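You operate a simulated robot arm through the tools that you are given. There is no shell and no other tool.

Carry out the task below with a simulated robot arm. There is one attempt and no reset: what you move stays moved.

Task
Turn section B's air on; set AIR and BLOW by the card.
Fine: shut the vent valve first, then open the yellow lever; leave the other valves.

It is judged by the outcome, as a careful person would: the job done as asked, and still so three seconds after it is handed in. It fails if anything else is knocked over, pushed out of place, dropped, spilled or broken.

Robot
A 6-joint arm with a two-finger gripper, fixed in place. Base frame: the origin is at the foot of the arm, x ahead of it, y to its left, z up. Readings come in mm, rad, newtons and seconds.
Its first joint turns from -2.897 to 2.897 rad. Payload 3.43 kg.
Tool frame: the origin (TCP) lies between the finger pads and is the grasp point; the fingertips stand 20 mm ahead of it; z points along the fingers, y is the line along which they close. Largest opening 190 mm; the body of the gripper starts 248 mm behind the TCP.
Orientation is that of the tool frame in the base frame, as a unit quaternion [w, x, y, z]. With the fingers straight down and closing along the base's y, the tool's x points along the base's -x, its y along +y and its z along -z.

Tools
- The arm moves only by the tool play_rows. Its argument "rows" is a list of rows, each a list of 6 numbers: the shift along the base's x, y, z in mm, then the turn, a rotation vector about the base's x, y, z in rad. In form: [[dx, dy, dz, wx, wy, wz], ...]. A call has 1 to 20 rows; each row shifts and turns the commanded pose from where the row before left it. "gripper" is the closure, from 0 (fully open) to 1 (shut), set as the call begins (left out, the last holds). A row lasts 0.2 s, in which the tool goes at most 50 mm and 0.15 rad; a call with a longer step from one row to the next is refused whole, and so is a gripper value outside its range. A pose out of reach is approached as far as the arm can. The call stops where the force on the tool passes 50 N (or 10 N more than at its start, if that is more) or the arm is blocked; 0.2 s more then pass. The fingers move at their own pace (about 153 mm/s each) and stop on an object; they squeeze with about 25 N. The grip force told is the motor's: it shows also when the fingers shut on nothing. Time passes only in rows, and 0.2 s behind the last, so rows that do not move let the fingers close. The reply holds the time, the measured pose of the TCP, the force on the tool along the base axes, the opening and the grip force, in the units named above and with some noise, with the torque about the TCP (base axes, N m) and any sound that the robot's microphone picked up.
- Cameras (640 x 400 px; columns grow to the right, rows downward): "scene" is fixed at [51.4, 504.6, 1804]; the picture's right is [-0.93, -0.37, 0.00], its down [-0.18, 0.45, -0.88] and it looks along [0.33, -0.81, -0.48] (base axes); focal length 351 px, centre (320, 200). "wrist" rides on the gripper at [70, -8, -288] in the tool frame; the picture's right is [0.12, 0.99, 0.00], its down [-0.96, 0.12, -0.25] and it looks along [-0.25, 0.03, 0.97] (tool axes); focal length 261 px, centre (320, 200). There is no depth. A picture from a camera that has moved, and an enlarged one, comes with that camera's place and axes in the base frame and with its lens. The place of the scene camera against the robot may be out by one fixed shift of up to 12 mm in any direction.
- snapshot(camera): a new picture of that camera. It takes no simulated time.
- move_column(by): slides the trunk up (or, below 0, down) by that many mm; the arm rides with it, the base frame stays. It gives what a move gives, with no picture.
- close_up(camera, box): a new picture of the part [left, top, right, bottom] of that camera's present view, enlarged. It takes no simulated time.
- finish_job(): hands the job in; it is judged then, once.

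Nothing tells you positions but the pictures and the camera data. Unless the task says otherwise, let go and move clear before handing in.

The tools are called after "Emit:" as name(argument=value, ...) on one line, values as JSON. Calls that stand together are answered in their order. play_rows: Moves the arm, as the interface text tells. Its arguments: {"type":"object","properties":{"rows":{"type":"array"},"gripper":{"type":"number"}},"required":["rows"]} The other tools are called the same way: move_column (by) slides the trunk up or down; snapshot (camera) takes a picture; close_up (camera, box) takes an enlarged picture of a part of a camera's view; finish_job () hands the job in.

At the start:

```text
time: 0.0
ee_pos: [510.1, -35.4, 1615.4]
orientation: [0.0, 0.001, 1.0, -0.001]
wrist_force: [-0.4, -1.1, 0.2]
moment: [-0.01, -0.03, -0.03]
grip_width: 190.1
grasp_force: 0.0
trunk travel left (down, up): [-375.0, 65.0]
```

scene: 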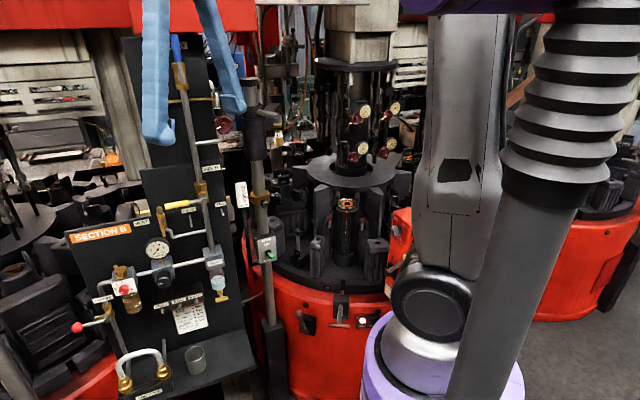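
wrist: 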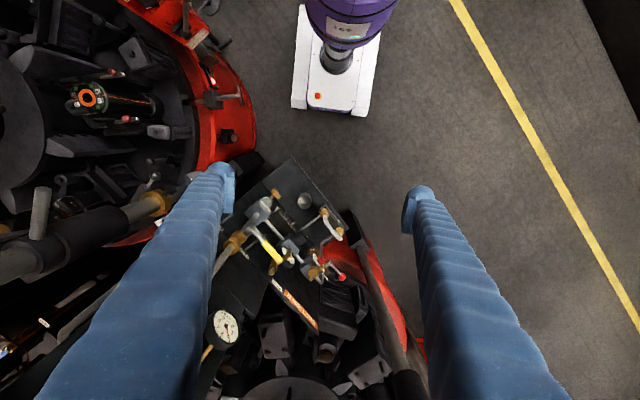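

I see a panel labelled "SECTION B" with gauge, valves, a yellow lever, a red handle and a card; I will look closer before moving anything.

Emit:
close_up(camera="scene", box=[60, 160, 260, 285])

Emit:
close_up(camera="scene", box=[60, 275, 260, 400])

Emit:
close_up(camera="scene", box=[150, 280, 230, 340])

Emit:
close_up(camera="wrist", box=[200, 150, 400, 370])

```text
3.20 times, centred on (160, 222) of scene
camera zoom: at [51.4, 504.6, 1804.0], right [-0.93, -0.37, 0.0], down [-0.18, 0.45, -0.88], along [0.33, -0.81, -0.48], focal length 1123 px, centre (832, 128)
```

zoom: 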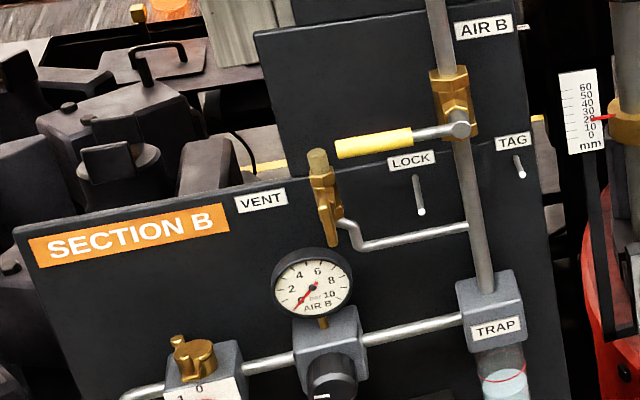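

```text
3.20 times, centred on (160, 338) of scene
camera zoom: at [51.4, 504.6, 1804.0], right [-0.93, -0.37, 0.0], down [-0.18, 0.45, -0.88], along [0.33, -0.81, -0.48], focal length 1123 px, centre (832, -240)
```

zoom: 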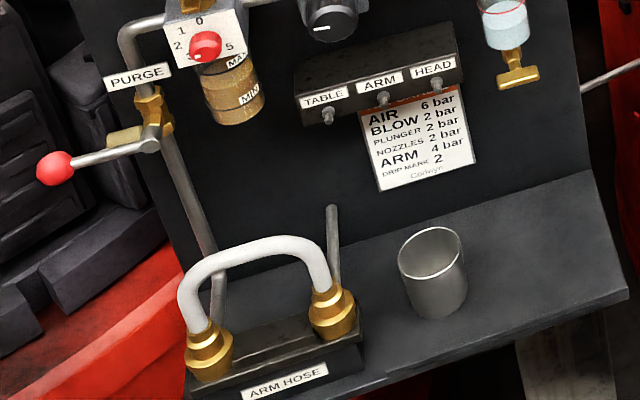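

```text
6.67 times, centred on (190, 310) of scene
camera zoom: at [51.4, 504.6, 1804.0], right [-0.93, -0.37, 0.0], down [-0.18, 0.45, -0.88], along [0.33, -0.81, -0.48], focal length 2340 px, centre (1187, -533)
```

zoom: 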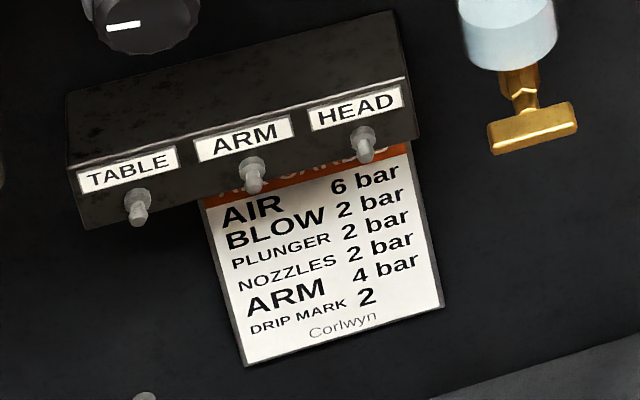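

```text
1.82 times, centred on (300, 260) of wrist
camera zoom: at [437.9, -43.2, 1902.6], right [-0.12, 0.99, 0.0], down [0.96, 0.12, 0.25], along [0.25, 0.03, -0.97], focal length 474 px, centre (356, 91)
```

zoom: 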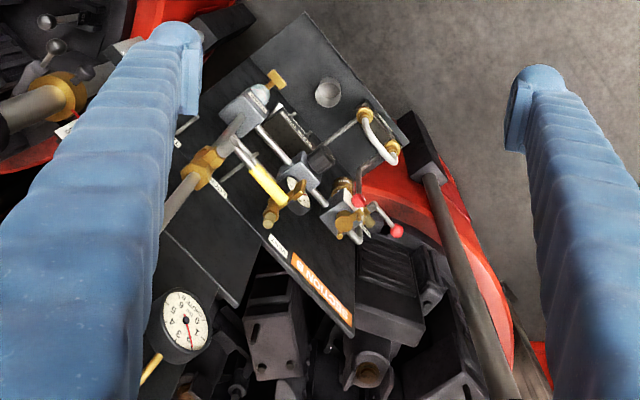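

The board looks vertical, facing the arm diagonally, with the card reading AIR 6 bar and BLOW 2 bar. I'll zoom further on each control before moving.

Emit:
close_up(camera="scene", box=[90, 255, 170, 305])

Emit:
close_up(camera="scene", box=[130, 190, 230, 252])

Emit:
close_up(camera="scene", box=[135, 232, 235, 294])

Emit:
close_up(camera="scene", box=[120, 0, 280, 190])

Emit:
close_up(camera="wrist", box=[230, 190, 360, 300])

```text
8.00 times, centred on (130, 280) of scene
camera zoom: at [51.4, 504.6, 1804.0], right [-0.93, -0.37, 0.0], down [-0.18, 0.45, -0.88], along [0.33, -0.81, -0.48], focal length 2808 px, centre (1840, -440)
```

zoom: 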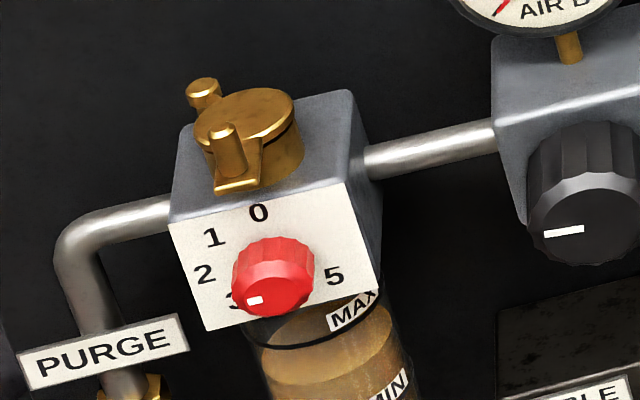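

```text
6.40 times, centred on (180, 221) of scene
camera zoom: at [51.4, 504.6, 1804.0], right [-0.93, -0.37, 0.0], down [-0.18, 0.45, -0.88], along [0.33, -0.81, -0.48], focal length 2246 px, centre (1216, 66)
```

zoom: 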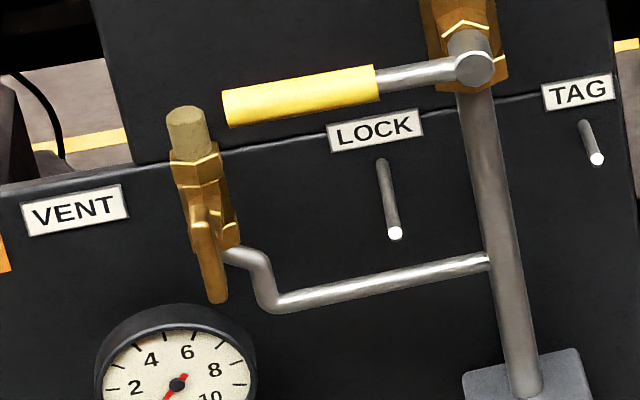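

```text
6.40 times, centred on (185, 263) of scene
camera zoom: at [51.4, 504.6, 1804.0], right [-0.93, -0.37, 0.0], down [-0.18, 0.45, -0.88], along [0.33, -0.81, -0.48], focal length 2246 px, centre (1184, -203)
```

zoom: 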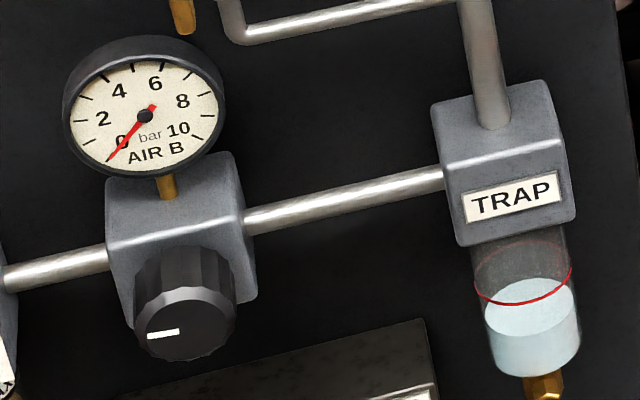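

```text
2.11 times, centred on (200, 95) of scene
camera zoom: at [51.4, 504.6, 1804.0], right [-0.93, -0.37, 0.0], down [-0.18, 0.45, -0.88], along [0.33, -0.81, -0.48], focal length 739 px, centre (573, 421)
```

zoom: 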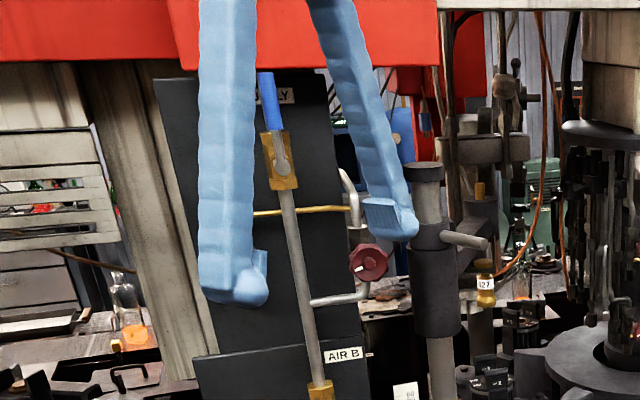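

```text
3.64 times, centred on (295, 245) of wrist
camera zoom: at [437.9, -43.2, 1902.6], right [-0.12, 0.99, 0.0], down [0.96, 0.12, 0.25], along [0.25, 0.03, -0.97], focal length 948 px, centre (411, 36)
```

zoom: 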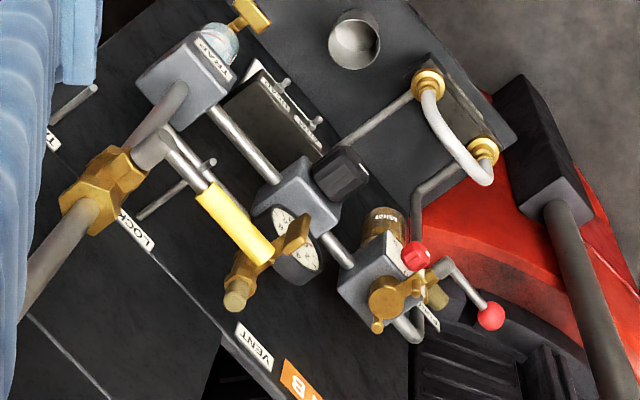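

The AIR regulator (black knob), VENT valve, yellow AIR B lever and an oiler with a red dial are clear. I still need to find BLOW, so I'm checking the red handwheels and gauges elsewhere.

Emit:
close_up(camera="scene", box=[190, 70, 290, 132])

Emit:
close_up(camera="scene", box=[330, 85, 430, 170])

Emit:
close_up(camera="scene", box=[230, 170, 400, 340])

Emit:
close_up(camera="wrist", box=[180, 290, 300, 400])

Emit:
close_up(camera="wrist", box=[0, 50, 250, 400])

```text
6.40 times, centred on (240, 101) of scene
camera zoom: at [51.4, 504.6, 1804.0], right [-0.93, -0.37, 0.0], down [-0.18, 0.45, -0.88], along [0.33, -0.81, -0.48], focal length 2246 px, centre (832, 834)
```

zoom: 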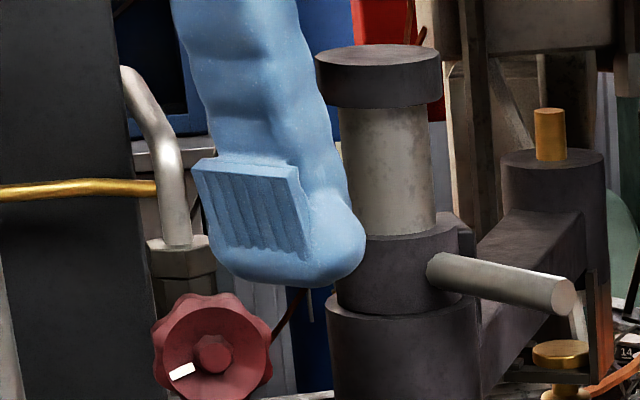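

```text
4.71 times, centred on (380, 128) of scene
camera zoom: at [51.4, 504.6, 1804.0], right [-0.93, -0.37, 0.0], down [-0.18, 0.45, -0.88], along [0.33, -0.81, -0.48], focal length 1652 px, centre (38, 541)
```

zoom: 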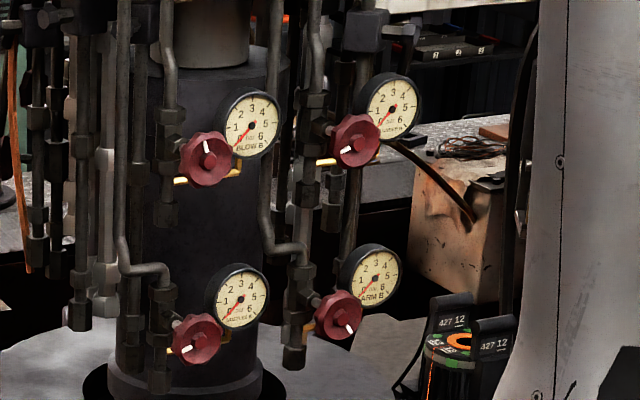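

```text
2.35 times, centred on (315, 255) of scene
camera zoom: at [51.4, 504.6, 1804.0], right [-0.93, -0.37, 0.0], down [-0.18, 0.45, -0.88], along [0.33, -0.81, -0.48], focal length 826 px, centre (332, 71)
```

zoom: 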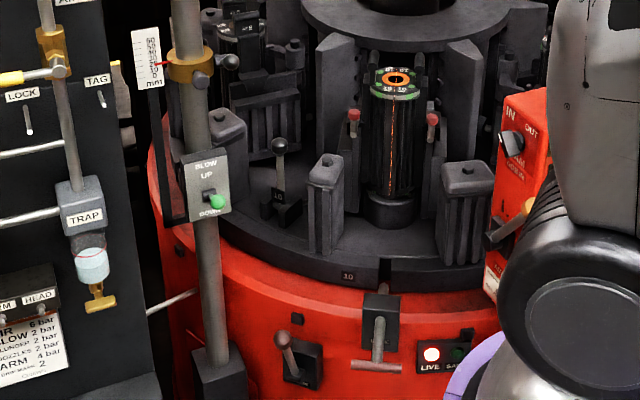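

```text
3.64 times, centred on (240, 345) of wrist
camera zoom: at [437.9, -43.2, 1902.6], right [-0.12, 0.99, 0.0], down [0.96, 0.12, 0.25], along [0.25, 0.03, -0.97], focal length 948 px, centre (611, -327)
```

zoom: 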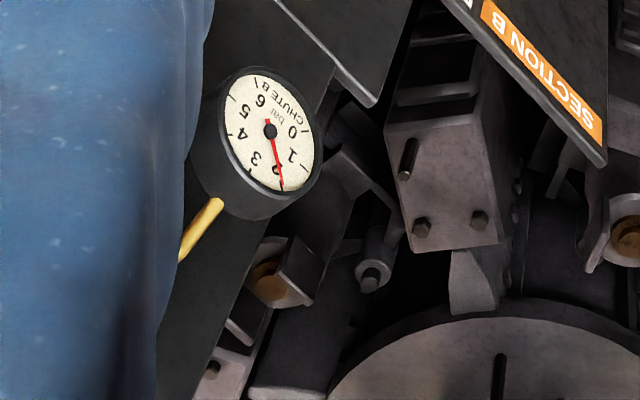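

```text
1.14 times, centred on (125, 225) of wrist
camera zoom: at [437.9, -43.2, 1902.6], right [-0.12, 0.99, 0.0], down [0.96, 0.12, 0.25], along [0.25, 0.03, -0.97], focal length 298 px, centre (543, 171)
```

zoom: 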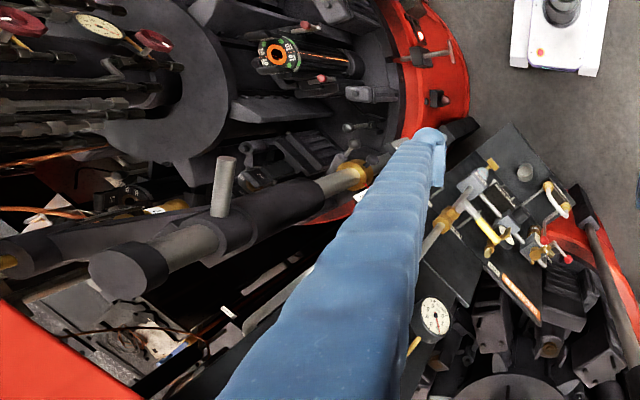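

Four small regulators with gauges sit on the machine column; the top-left seems to read "BLOW B". I'll zoom right in to confirm.

Emit:
close_up(camera="scene", box=[352, 98, 402, 129])

Emit:
close_up(camera="scene", box=[352, 134, 422, 177])

Emit:
close_up(camera="scene", box=[385, 95, 425, 120])

Emit:
close_up(camera="scene", box=[225, 170, 285, 270])

Emit:
close_up(camera="wrist", box=[0, 0, 200, 125])

Emit:
close_up(camera="scene", box=[160, 20, 240, 70])

```text
12.80 times, centred on (377, 114) of scene
camera zoom: at [51.4, 504.6, 1804.0], right [-0.93, -0.37, 0.0], down [-0.18, 0.45, -0.88], along [0.33, -0.81, -0.48], focal length 4493 px, centre (-410, 1307)
```

zoom: 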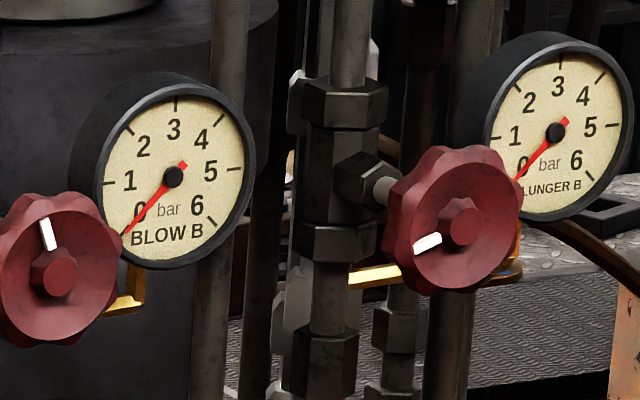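

```text
9.14 times, centred on (387, 156) of scene
camera zoom: at [51.4, 504.6, 1804.0], right [-0.93, -0.37, 0.0], down [-0.18, 0.45, -0.88], along [0.33, -0.81, -0.48], focal length 3209 px, centre (-293, 607)
```

zoom: 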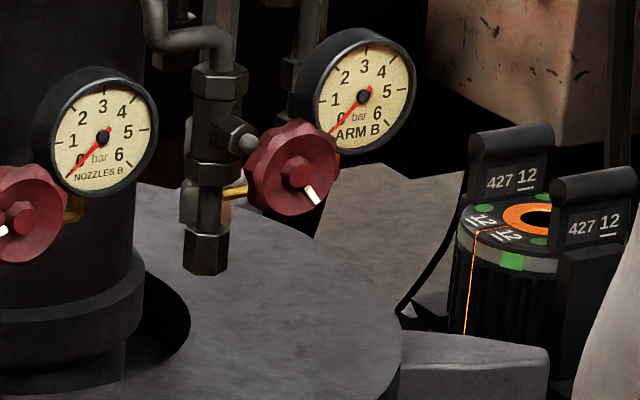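

```text
16.00 times, centred on (405, 108) of scene
camera zoom: at [51.4, 504.6, 1804.0], right [-0.93, -0.37, 0.0], down [-0.18, 0.45, -0.88], along [0.33, -0.81, -0.48], focal length 5616 px, centre (-1040, 1680)
```

zoom: 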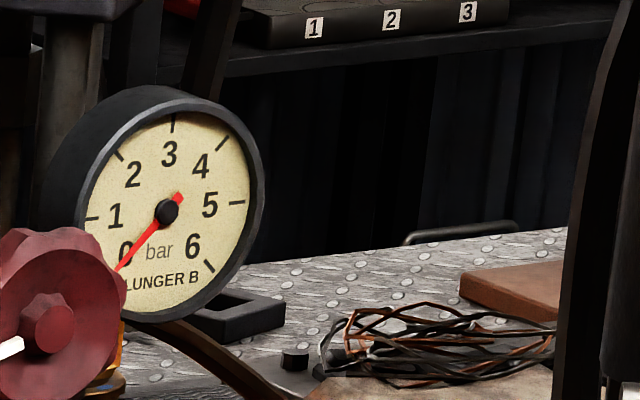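

```text
4.00 times, centred on (255, 220) of scene
camera zoom: at [51.4, 504.6, 1804.0], right [-0.93, -0.37, 0.0], down [-0.18, 0.45, -0.88], along [0.33, -0.81, -0.48], focal length 1404 px, centre (580, 120)
```

zoom: 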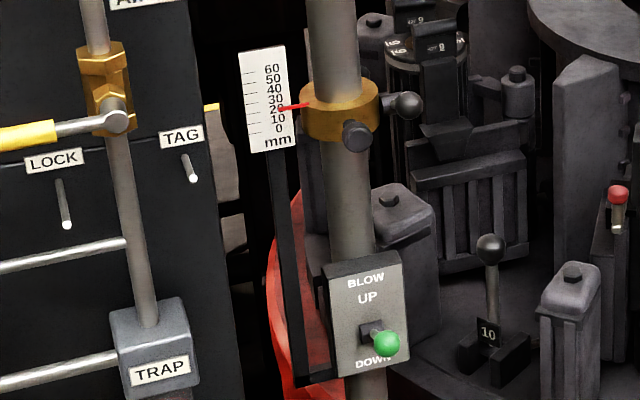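

```text
3.20 times, centred on (100, 62) of wrist
camera zoom: at [437.9, -43.2, 1902.6], right [-0.12, 0.99, 0.0], down [0.96, 0.12, 0.25], along [0.25, 0.03, -0.97], focal length 834 px, centre (1024, 640)
```

zoom: 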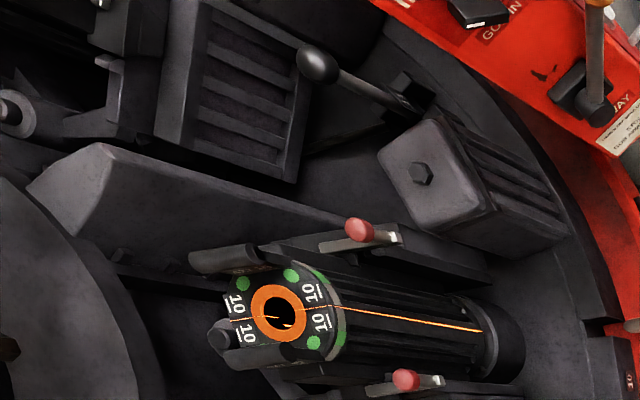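

```text
8.00 times, centred on (200, 45) of scene
camera zoom: at [51.4, 504.6, 1804.0], right [-0.93, -0.37, 0.0], down [-0.18, 0.45, -0.88], along [0.33, -0.81, -0.48], focal length 2808 px, centre (1280, 1440)
```

zoom: 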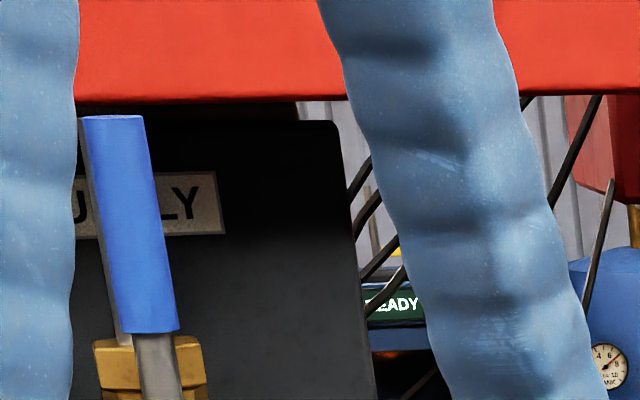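

BLOW B is a red handwheel with its own gauge on the machine column, roughly at (430,-830,1415). The board is about 700 mm out, facing the arm. First I'll swing the tool toward the board and tilt it so the wrist camera sees the controls face-on.

Emit:
play_rows(rows=[[0, 15, -15, 0, 0, -0.1273], [0, 15, -15, 0, 0, -0.1273], [0, 15, -15, 0, 0, -0.1273], [0, 15, -15, 0, 0, -0.1273], [0, 15, -15, 0, 0, -0.1273], [0, 15, -15, 0, 0, -0.1273]], gripper=0.5)

```text
time: 1.4
ee_pos: [508.4, 56.3, 1524.3]
orientation: [0.0, 0.374, 0.927, 0.0]
wrist_force: [0.1, 0.5, 0.3]
moment: [-0.03, 0.02, 0.0]
grip_width: 95.0
grasp_force: 0.1
trunk travel left (down, up): [-375.0, 65.0]
```

The tool is turned square to the board. Now I tilt it up toward horizontal in steps.

Emit:
play_rows(rows=[[-5, 5, -20, -0.0904, -0.0943, 0], [-5, 5, -20, -0.0904, -0.0943, 0], [-5, 5, -20, -0.0904, -0.0943, 0], [-5, 5, -20, -0.0904, -0.0943, 0], [-5, 5, -20, -0.0904, -0.0943, 0], [-5, 5, -20, -0.0904, -0.0943, 0]])

Emit:
snapshot(camera="scene")

Emit:
snapshot(camera="wrist")

```text
time: 2.8
ee_pos: [495.5, 75.2, 1419.5]
orientation: [0.356, 0.372, 0.847, -0.134]
wrist_force: [0.4, -0.1, 0.5]
moment: [0.04, 0.07, 0.03]
grip_width: 95.0
grasp_force: 0.0
trunk travel left (down, up): [-375.0, 65.0]
```

```text
taken
```

scene: 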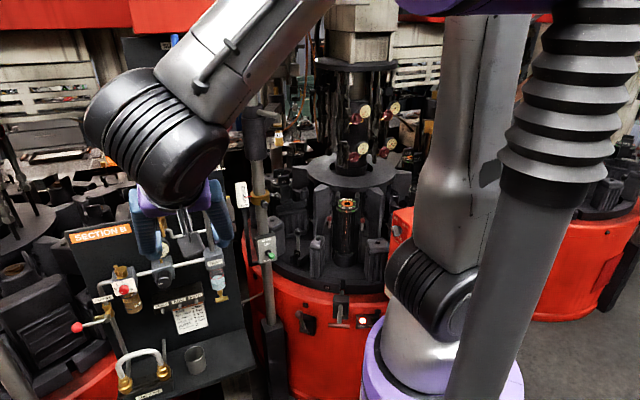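

```text
taken
camera wrist: at [309.7, 248.7, 1573.8], right [0.66, 0.75, -0.04], down [0.41, -0.31, 0.86], along [0.63, -0.59, -0.51], focal length 261 px, centre (320, 200)
```

wrist: 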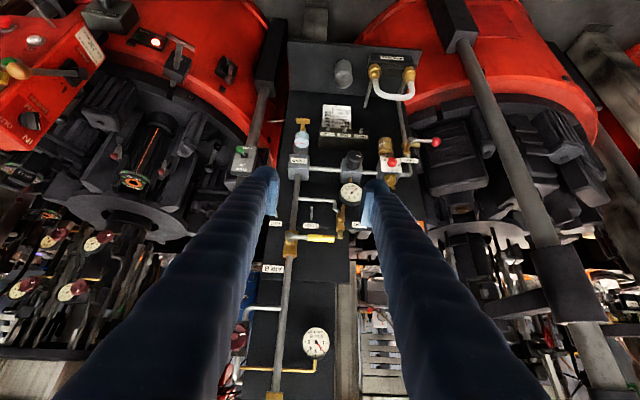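

The view is upside down but clear: all the controls are visible, board square to the tool. I continue tilting to fully horizontal and drop to control height.

Emit:
play_rows(rows=[[2, -2, -20, -0.0904, -0.0943, 0], [2, -2, -20, -0.0904, -0.0943, 0], [2, -2, -20, -0.0904, -0.0943, 0], [2, -2, -20, -0.0904, -0.0943, 0], [2, -2, -20, -0.0904, -0.0943, 0], [2, -2, -20, -0.0904, -0.0943, 0]])

Emit:
snapshot(camera="scene")

Emit:
snapshot(camera="wrist")

```text
time: 3.3
ee_pos: [513.3, 16.4, 1450.1]
orientation: [0.439, 0.461, 0.762, -0.117]
wrist_force: [-0.1, 0.4, -0.2]
moment: [-0.01, -0.04, 0.01]
grip_width: 95.2
grasp_force: 0.2
trunk travel left (down, up): [-375.0, 65.0]
stopped in row 2: the arm was blocked; the commanded pose is now the measured one
```

```text
taken
```

scene: 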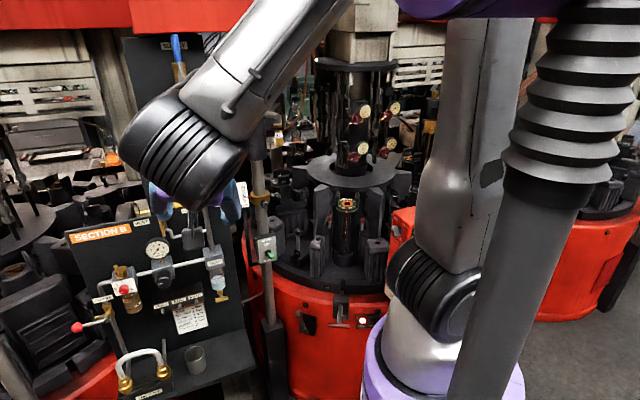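

```text
taken
camera wrist: at [330.6, 221.5, 1561.9], right [0.78, 0.61, 0.13], down [0.13, -0.37, 0.92], along [0.61, -0.7, -0.37], focal length 261 px, centre (320, 200)
```

wrist: 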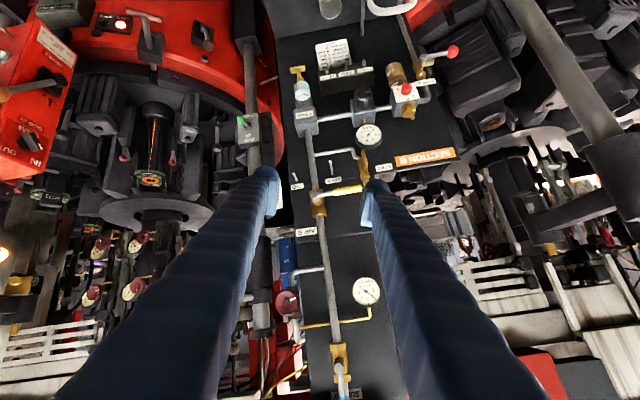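

The arm got near a wrist singularity (tool pointing sideways off the arm plane), nothing was touched. From here the camera view is good, so I'll take close-ups to locate the controls precisely.

Emit:
close_up(camera="wrist", box=[280, 50, 440, 150])

Emit:
close_up(camera="wrist", box=[280, 130, 440, 230])

Emit:
close_up(camera="wrist", box=[60, 200, 180, 320])

Emit:
close_up(camera="wrist", box=[240, 200, 420, 400])

```text
4.00 times, centred on (360, 100) of wrist
camera zoom: at [330.6, 221.5, 1561.9], right [0.78, 0.61, 0.13], down [0.13, -0.37, 0.92], along [0.61, -0.7, -0.37], focal length 1043 px, centre (160, 600)
```

zoom: 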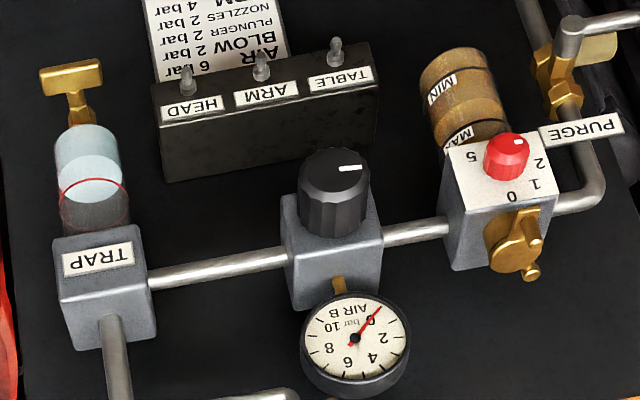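

```text
4.00 times, centred on (360, 180) of wrist
camera zoom: at [330.6, 221.5, 1561.9], right [0.78, 0.61, 0.13], down [0.13, -0.37, 0.92], along [0.61, -0.7, -0.37], focal length 1043 px, centre (160, 280)
```

zoom: 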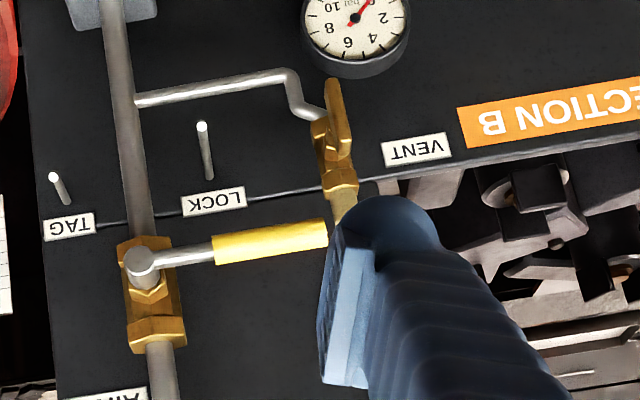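

```text
3.33 times, centred on (120, 260) of wrist
camera zoom: at [330.6, 221.5, 1561.9], right [0.78, 0.61, 0.13], down [0.13, -0.37, 0.92], along [0.61, -0.7, -0.37], focal length 869 px, centre (987, 0)
```

zoom: 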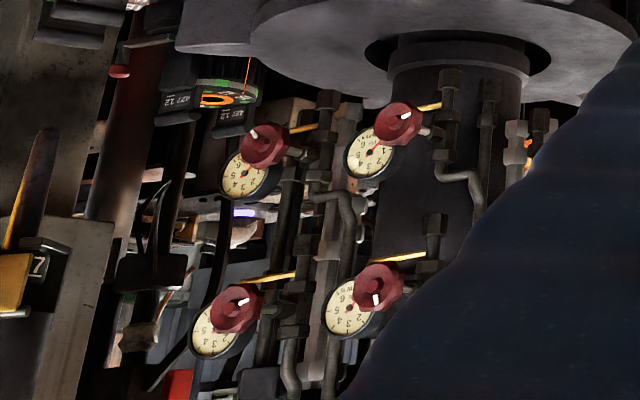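

```text
2.00 times, centred on (330, 300) of wrist
camera zoom: at [330.6, 221.5, 1561.9], right [0.78, 0.61, 0.13], down [0.13, -0.37, 0.92], along [0.61, -0.7, -0.37], focal length 521 px, centre (300, 0)
```

zoom: 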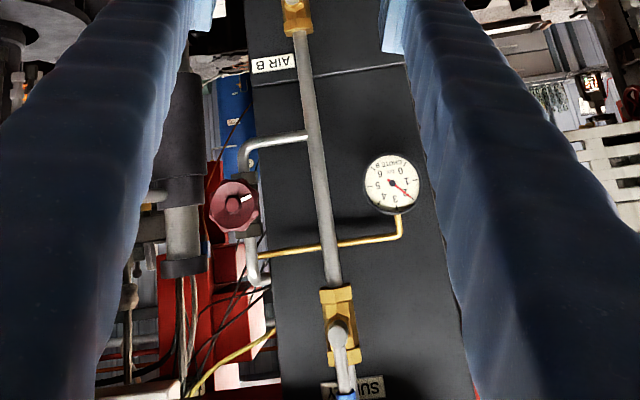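

I now have BLOW at about (425,-817,1425) and the AIR knob near (770,-59,1095). Before moving on I look at the arm's own wrist shape to understand why it was blocked.

Emit:
close_up(camera="scene", box=[100, 0, 360, 240])

Emit:
close_up(camera="scene", box=[-100, -300, 800, 400])

```text
1.67 times, centred on (230, 120) of scene
camera zoom: at [51.4, 504.6, 1804.0], right [-0.93, -0.37, 0.0], down [-0.18, 0.45, -0.88], along [0.33, -0.81, -0.48], focal length 585 px, centre (470, 333)
```

zoom: 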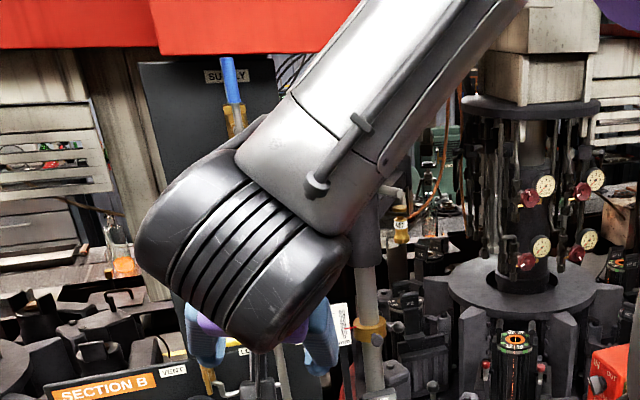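

```text
refused: -100 is not a number from 0 to 640
```

The block was most likely the elbow folding limit (wrist too close to the shoulder), so lowering the trunk should give room. I lower the trunk with the arm in free space, then look again.

Emit:
move_column(by=-150)

Emit:
snapshot(camera="scene")

Emit:
snapshot(camera="wrist")

```text
time: 5.1
ee_pos: [512.3, 15.6, 1298.4]
orientation: [0.44, 0.46, 0.762, -0.12]
wrist_force: [0.3, 0.2, -0.5]
moment: [0.02, -0.01, 0.0]
grip_width: 94.8
grasp_force: 0.0
trunk travel left (down, up): [-225.0, 215.0]
```

```text
taken
```

scene: 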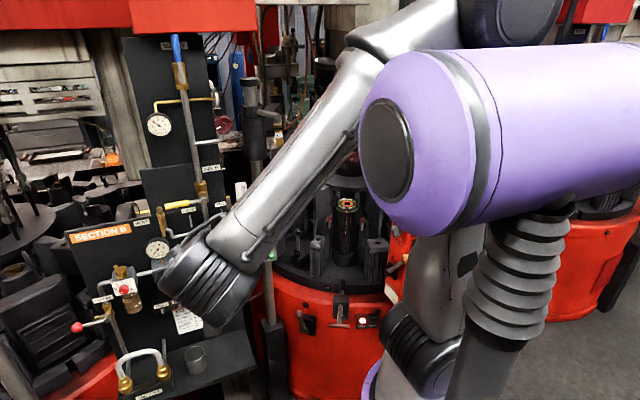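

```text
taken
camera wrist: at [330.4, 220.5, 1410.2], right [0.78, 0.62, 0.13], down [0.14, -0.36, 0.92], along [0.61, -0.7, -0.37], focal length 261 px, centre (320, 200)
```

wrist: 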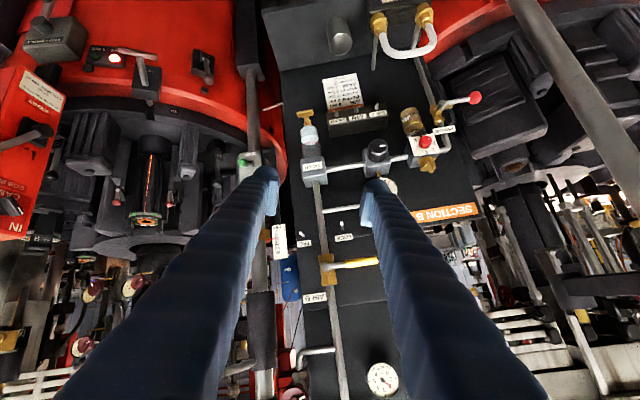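

The trunk moves freely. I lower it further, leaving a small margin.

Emit:
move_column(by=-200)

Emit:
snapshot(camera="scene")

```text
time: 7.3
ee_pos: [512.3, 14.5, 1098.3]
orientation: [0.439, 0.459, 0.763, -0.12]
wrist_force: [-0.7, -0.8, -0.8]
moment: [0.02, -0.01, -0.03]
grip_width: 94.7
grasp_force: 0.1
trunk travel left (down, up): [-25.0, 415.0]
```

```text
taken
```

scene: 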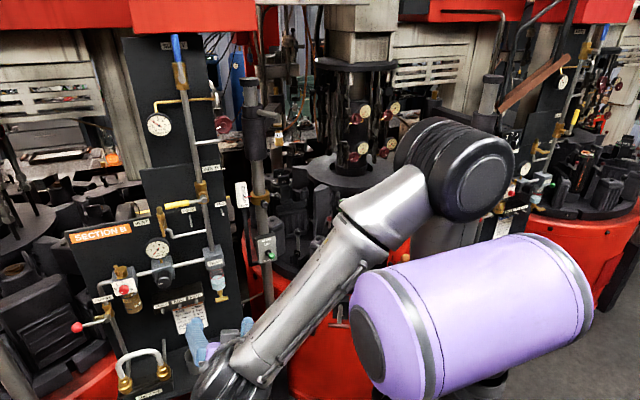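

Full free space around the arm. I now level the tool toward the board at about z 1200 with the wrist further out.

Emit:
play_rows(rows=[[29.7, 1, 17, -0.1045, -0.0418, 0.0213], [29.7, 1, 17, -0.1045, -0.0418, 0.0213], [29.7, 1, 17, -0.1045, -0.0418, 0.0213], [29.7, 1, 17, -0.1045, -0.0418, 0.0213], [29.7, 1, 17, -0.1045, -0.0418, 0.0213], [29.7, 1, 17, -0.1045, -0.0418, 0.0213]])

Emit:
snapshot(camera="scene")

Emit:
snapshot(camera="wrist")

```text
time: 8.1
ee_pos: [579.0, 6.7, 1210.8]
orientation: [0.564, 0.415, 0.704, -0.118]
wrist_force: [-0.8, -0.2, 0.5]
moment: [0.05, 0.01, 0.06]
grip_width: 94.9
grasp_force: 0.0
trunk travel left (down, up): [-25.0, 415.0]
stopped in row 3: the arm was blocked; the commanded pose is now the measured one
```

```text
taken
```

scene: 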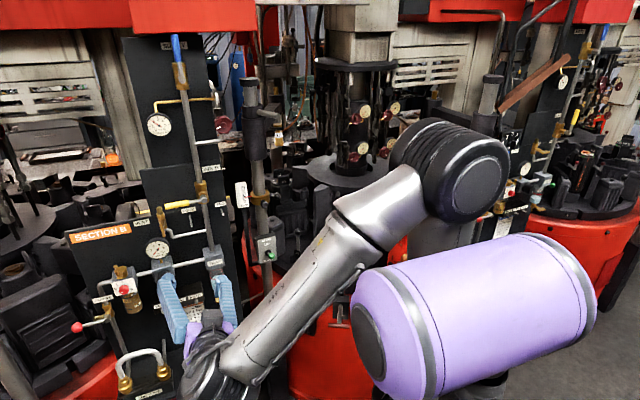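

```text
taken
camera wrist: at [371.9, 214.9, 1243.3], right [0.71, 0.67, 0.19], down [-0.07, -0.2, 0.98], along [0.7, -0.71, -0.1], focal length 261 px, centre (320, 200)
```

wrist: 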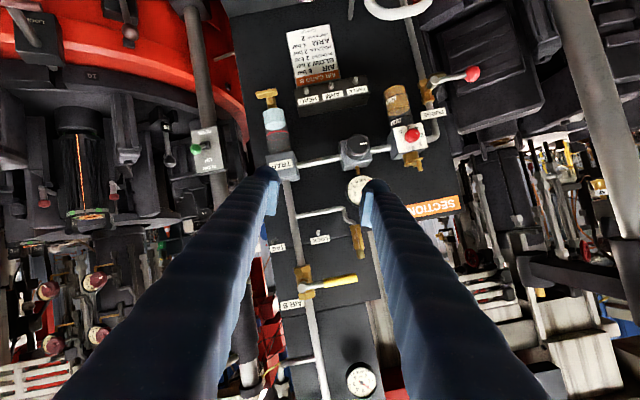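

It stopped again before leveling, so I'm testing which motion is free: first a straight move toward the board without turning.

Emit:
play_rows(rows=[[20, -7, 0, 0, 0, 0], [20, -7, 0, 0, 0, 0], [20, -7, 0, 0, 0, 0]])

```text
time: 8.8
ee_pos: [639.5, -14.5, 1211.7]
orientation: [0.563, 0.414, 0.705, -0.12]
wrist_force: [0.2, -1.0, -0.4]
moment: [0.0, -0.03, 0.02]
grip_width: 95.1
grasp_force: 0.1
trunk travel left (down, up): [-25.0, 415.0]
```

That tracked exactly. Now I try undoing the roll about the tool axis.

Emit:
play_rows(rows=[[0, 0, 0, -0.0557, 0.0507, 0.0269], [0, 0, 0, -0.0557, 0.0507, 0.0269]])

```text
time: 9.4
ee_pos: [639.6, -13.0, 1211.3]
orientation: [0.553, 0.356, 0.735, -0.165]
wrist_force: [-0.7, -0.5, -0.2]
moment: [0.0, 0.01, 0.0]
grip_width: 95.1
grasp_force: 0.0
trunk travel left (down, up): [-25.0, 415.0]
```

Roll is free too. Now I level the tool while moving slightly out and up, keeping 170 mm clear of the board.

Emit:
play_rows(rows=[[12, -1.5, 18, 0, 0, 0], [12, -1.5, 18, -0.0698, -0.0278, 0.001], [12, -1.5, 14, -0.0698, -0.0278, 0.001], [4, 0, 0, -0.0698, -0.0278, 0.001], [0, 0, 0, -0.0698, -0.0278, 0.001], [0, 0, 0, -0.0698, -0.0278, 0]])

Emit:
snapshot(camera="wrist")

Emit:
snapshot(camera="scene")

```text
time: 10.8
ee_pos: [680.5, -17.9, 1258.9]
orientation: [0.656, 0.264, 0.656, -0.264]
wrist_force: [-1.1, -0.8, -0.1]
moment: [0.0, -0.04, 0.05]
grip_width: 95.1
grasp_force: 0.0
trunk travel left (down, up): [-25.0, 415.0]
```

```text
taken
camera wrist: at [466.0, 174.4, 1189.5], right [0.69, 0.72, -0.12], down [-0.1, 0.25, 0.96], along [0.72, -0.65, 0.25], focal length 261 px, centre (320, 200)
```

wrist: 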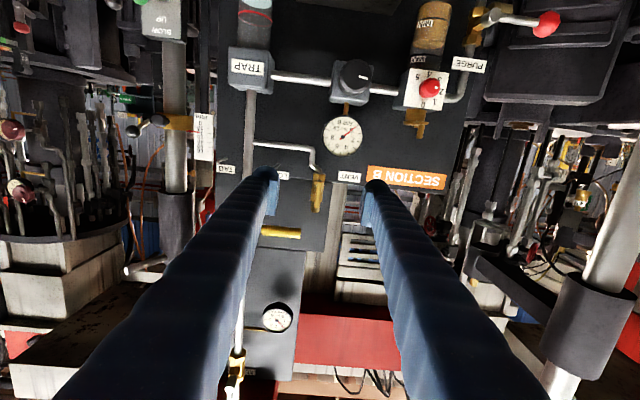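

```text
taken
```

scene: 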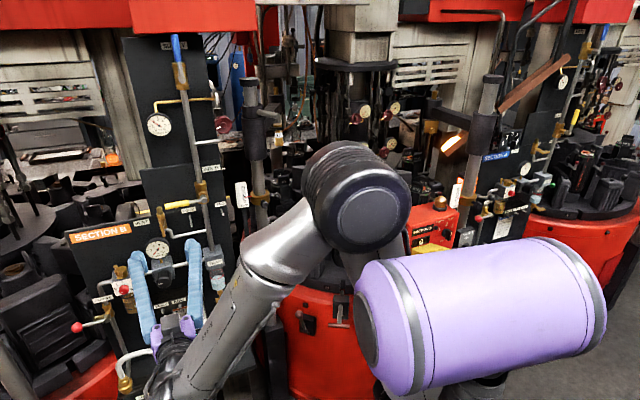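

The tool is now level and square to the board, camera underneath (image upside down). I take close-ups here for accurate positions.

Emit:
close_up(camera="wrist", box=[210, 40, 370, 140])

Emit:
close_up(camera="wrist", box=[210, 120, 370, 250])

Emit:
close_up(camera="wrist", box=[320, 0, 480, 130])

Emit:
close_up(camera="scene", box=[60, 170, 240, 280])

```text
4.00 times, centred on (290, 90) of wrist
camera zoom: at [466.0, 174.4, 1189.5], right [0.69, 0.72, -0.12], down [-0.1, 0.25, 0.96], along [0.72, -0.65, 0.25], focal length 1043 px, centre (440, 640)
```

zoom: 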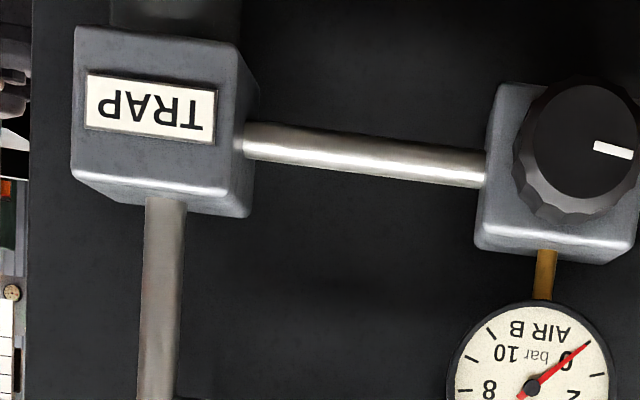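

```text
3.08 times, centred on (290, 185) of wrist
camera zoom: at [466.0, 174.4, 1189.5], right [0.69, 0.72, -0.12], down [-0.1, 0.25, 0.96], along [0.72, -0.65, 0.25], focal length 802 px, centre (412, 246)
```

zoom: 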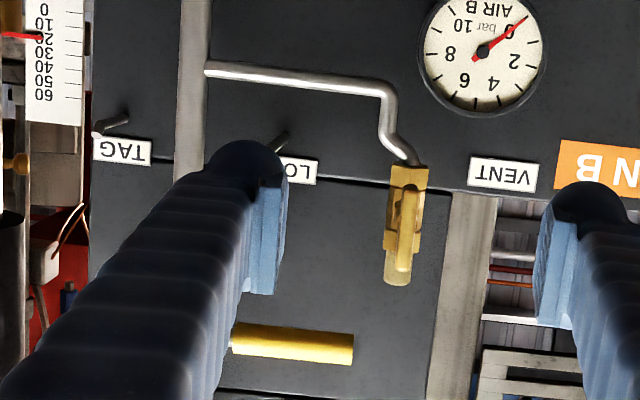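

```text
3.08 times, centred on (400, 65) of wrist
camera zoom: at [466.0, 174.4, 1189.5], right [0.69, 0.72, -0.12], down [-0.1, 0.25, 0.96], along [0.72, -0.65, 0.25], focal length 802 px, centre (74, 615)
```

zoom: 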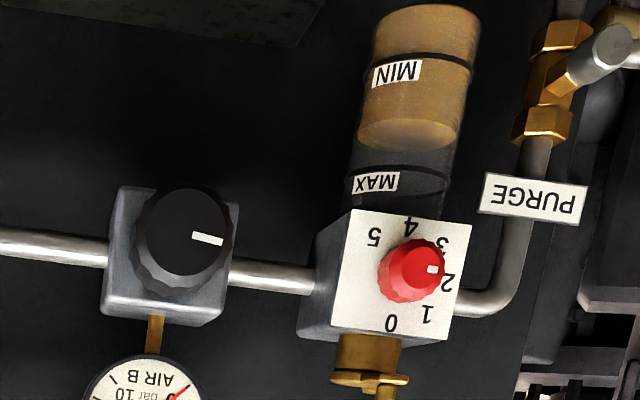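

```text
3.56 times, centred on (150, 225) of scene
camera zoom: at [51.4, 504.6, 1804.0], right [-0.93, -0.37, 0.0], down [-0.18, 0.45, -0.88], along [0.33, -0.81, -0.48], focal length 1248 px, centre (924, 111)
```

zoom: 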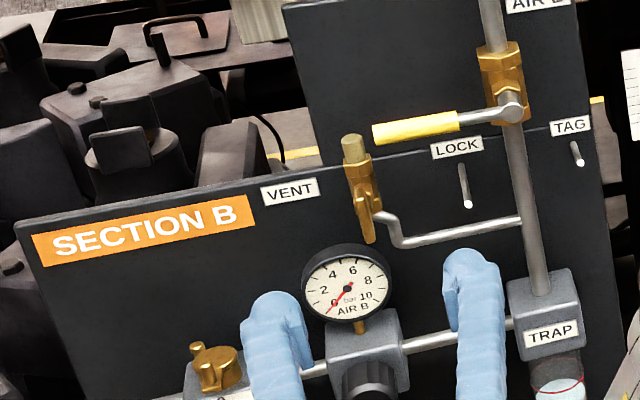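

The drip dial already points at 2, so it stays as it is. Now zooming on the vent handle and yellow lever to see which way they lie.

Emit:
close_up(camera="wrist", box=[295, 150, 345, 200])

Emit:
close_up(camera="scene", box=[145, 195, 185, 240])

Emit:
close_up(camera="scene", box=[155, 180, 225, 230])

```text
8.00 times, centred on (320, 175) of wrist
camera zoom: at [466.0, 174.4, 1189.5], right [0.69, 0.72, -0.12], down [-0.1, 0.25, 0.96], along [0.72, -0.65, 0.25], focal length 2085 px, centre (320, 400)
```

zoom: 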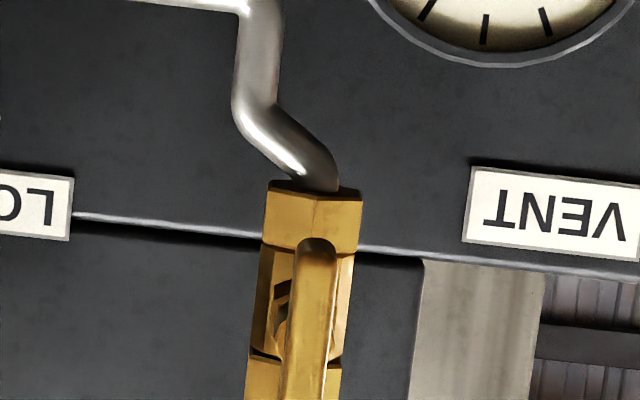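

```text
8.89 times, centred on (165, 218) of scene
camera zoom: at [51.4, 504.6, 1804.0], right [-0.93, -0.37, 0.0], down [-0.18, 0.45, -0.88], along [0.33, -0.81, -0.48], focal length 3120 px, centre (1698, 44)
```

zoom: 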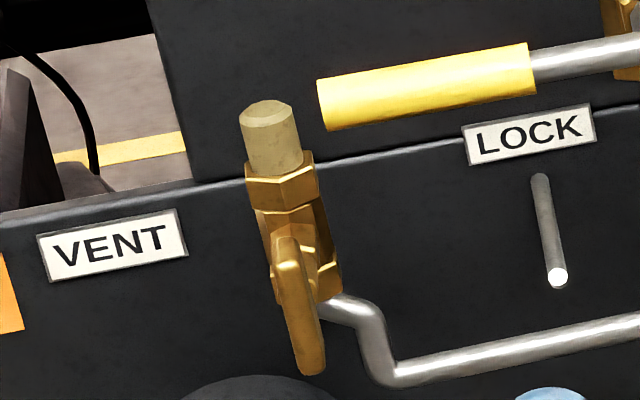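

```text
8.00 times, centred on (190, 205) of scene
camera zoom: at [51.4, 504.6, 1804.0], right [-0.93, -0.37, 0.0], down [-0.18, 0.45, -0.88], along [0.33, -0.81, -0.48], focal length 2808 px, centre (1360, 160)
```

zoom: 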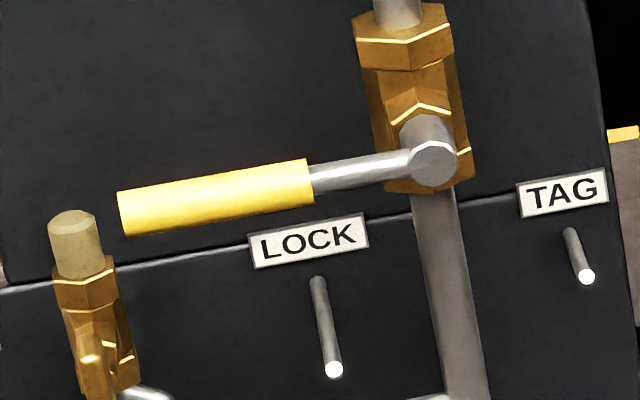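

The vent handle is a short vertical bar (open, in line with its pipe) about 110 mm off the board. I shift 120 mm along the board to view it and the lever from the side.

Emit:
play_rows(rows=[[20.8, 21.6, 0, 0, 0, 0], [20.8, 21.6, 0, 0, 0, 0], [20.8, 21.6, 0, 0, 0, 0], [20.8, 21.6, 0, 0, 0, 0]], gripper=0.75)

Emit:
snapshot(camera="wrist")

Emit:
close_up(camera="wrist", box=[160, 130, 290, 230])

```text
time: 11.8
ee_pos: [765.4, 67.9, 1259.6]
orientation: [0.655, 0.265, 0.657, -0.264]
wrist_force: [0.1, -1.2, 0.0]
moment: [0.04, 0.04, 0.05]
grip_width: 47.3
grasp_force: 0.1
trunk travel left (down, up): [-25.0, 415.0]
```

```text
taken
camera wrist: at [549.4, 260.5, 1190.3], right [0.69, 0.72, -0.12], down [-0.1, 0.25, 0.96], along [0.72, -0.65, 0.24], focal length 261 px, centre (320, 200)
```

wrist: 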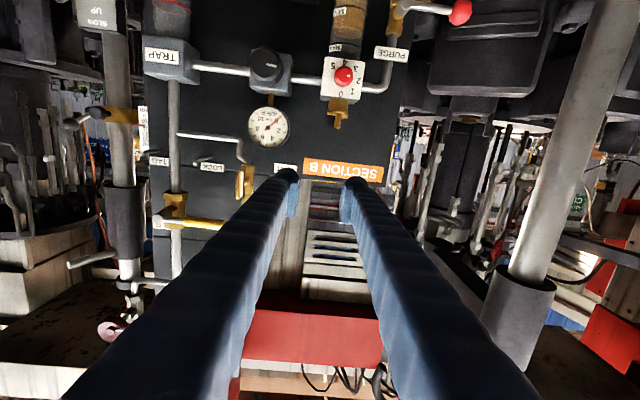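

```text
4.00 times, centred on (225, 180) of wrist
camera zoom: at [549.4, 260.5, 1190.3], right [0.69, 0.72, -0.12], down [-0.1, 0.25, 0.96], along [0.72, -0.65, 0.24], focal length 1043 px, centre (700, 280)
```

zoom: 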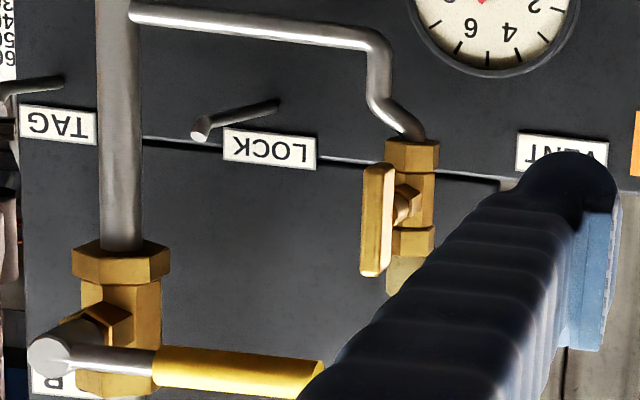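

Now it's clear: the vent has a T-bar about 42 mm long, centred at about (746,-83,1278), open (vertical); the yellow lever pivots near (658,-158,1342) and points left. I move in front of the vent T-bar and check alignment.

Emit:
play_rows(rows=[[-17, -25.9, 4.7, 0, 0, 0], [-17, -25.9, 4.7, 0, 0, 0], [-17, -25.9, 4.7, 0, 0, 0], [-17, -25.9, 4.7, 0, 0, 0]], gripper=0.7)

Emit:
snapshot(camera="wrist")

Emit:
close_up(camera="wrist", box=[260, 120, 400, 220])

Emit:
close_up(camera="scene", box=[100, 180, 230, 280])

```text
time: 12.8
ee_pos: [695.1, -33.0, 1279.0]
orientation: [0.656, 0.263, 0.656, -0.263]
wrist_force: [-0.6, 0.2, -0.2]
moment: [-0.02, 0.0, -0.05]
grip_width: 56.8
grasp_force: 0.1
trunk travel left (down, up): [-25.0, 415.0]
```

```text
taken
camera wrist: at [480.1, 159.4, 1209.3], right [0.69, 0.72, -0.12], down [-0.1, 0.25, 0.96], along [0.72, -0.65, 0.24], focal length 261 px, centre (320, 200)
```

wrist: 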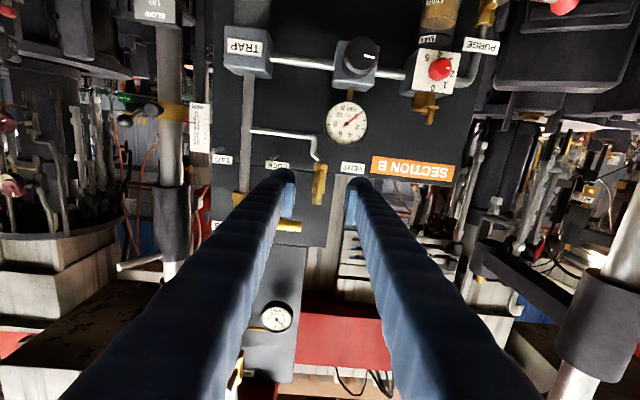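

```text
4.00 times, centred on (330, 170) of wrist
camera zoom: at [480.1, 159.4, 1209.3], right [0.69, 0.72, -0.12], down [-0.1, 0.25, 0.96], along [0.72, -0.65, 0.24], focal length 1043 px, centre (280, 320)
```

zoom: 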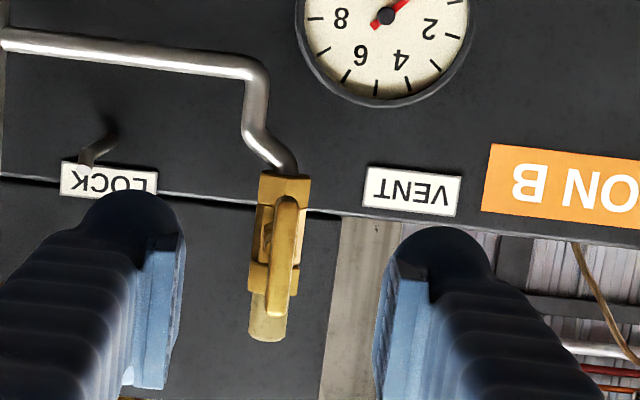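

```text
4.00 times, centred on (165, 230) of scene
camera zoom: at [51.4, 504.6, 1804.0], right [-0.93, -0.37, 0.0], down [-0.18, 0.45, -0.88], along [0.33, -0.81, -0.48], focal length 1404 px, centre (940, 80)
```

zoom: 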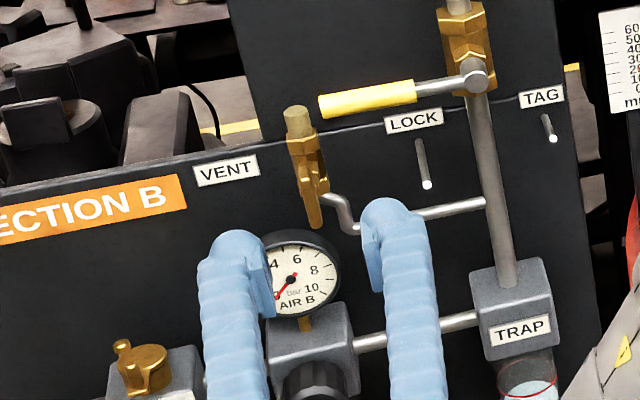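

The T-bar is centred between the fingers within 2 mm. I advance 63 mm so the pads straddle it.

Emit:
play_rows(rows=[[11.4, -10.9, 0, 0, 0, 0], [11.4, -10.9, 0, 0, 0, 0], [11.4, -10.9, 0, 0, 0, 0], [11.4, -10.9, -0.5, 0, 0, 0]])

Emit:
close_up(camera="wrist", box=[260, 120, 400, 220])

Emit:
close_up(camera="scene", box=[120, 180, 220, 260])

```text
time: 13.8
ee_pos: [740.3, -79.6, 1277.4]
orientation: [0.656, 0.264, 0.656, -0.264]
wrist_force: [0.7, -0.7, 0.6]
moment: [0.01, 0.0, 0.01]
grip_width: 57.0
grasp_force: 0.1
trunk travel left (down, up): [-25.0, 415.0]
```

```text
4.00 times, centred on (330, 170) of wrist
camera zoom: at [526.5, 113.4, 1208.2], right [0.69, 0.72, -0.12], down [-0.1, 0.25, 0.96], along [0.72, -0.65, 0.24], focal length 1043 px, centre (280, 320)
```

zoom: 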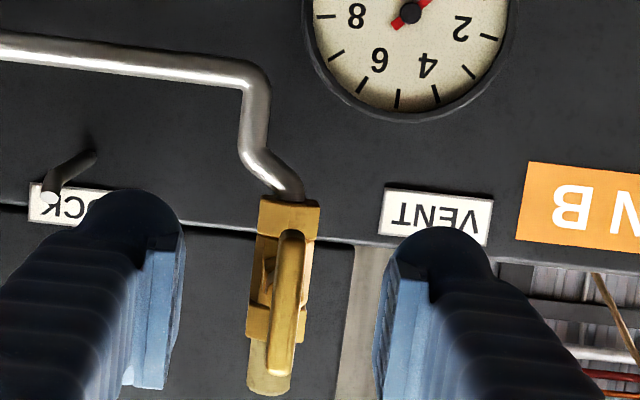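

```text
5.00 times, centred on (170, 220) of scene
camera zoom: at [51.4, 504.6, 1804.0], right [-0.93, -0.37, 0.0], down [-0.18, 0.45, -0.88], along [0.33, -0.81, -0.48], focal length 1755 px, centre (1070, 100)
```

zoom: 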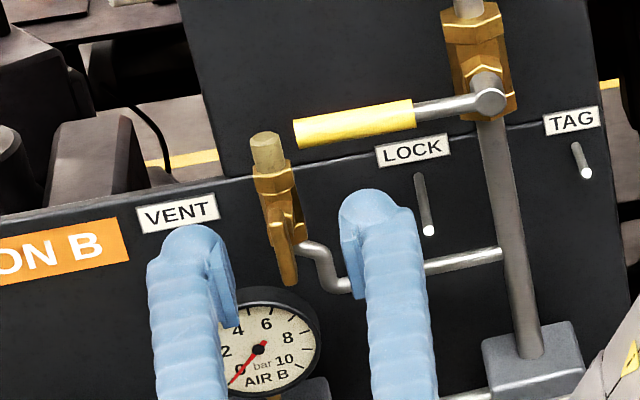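

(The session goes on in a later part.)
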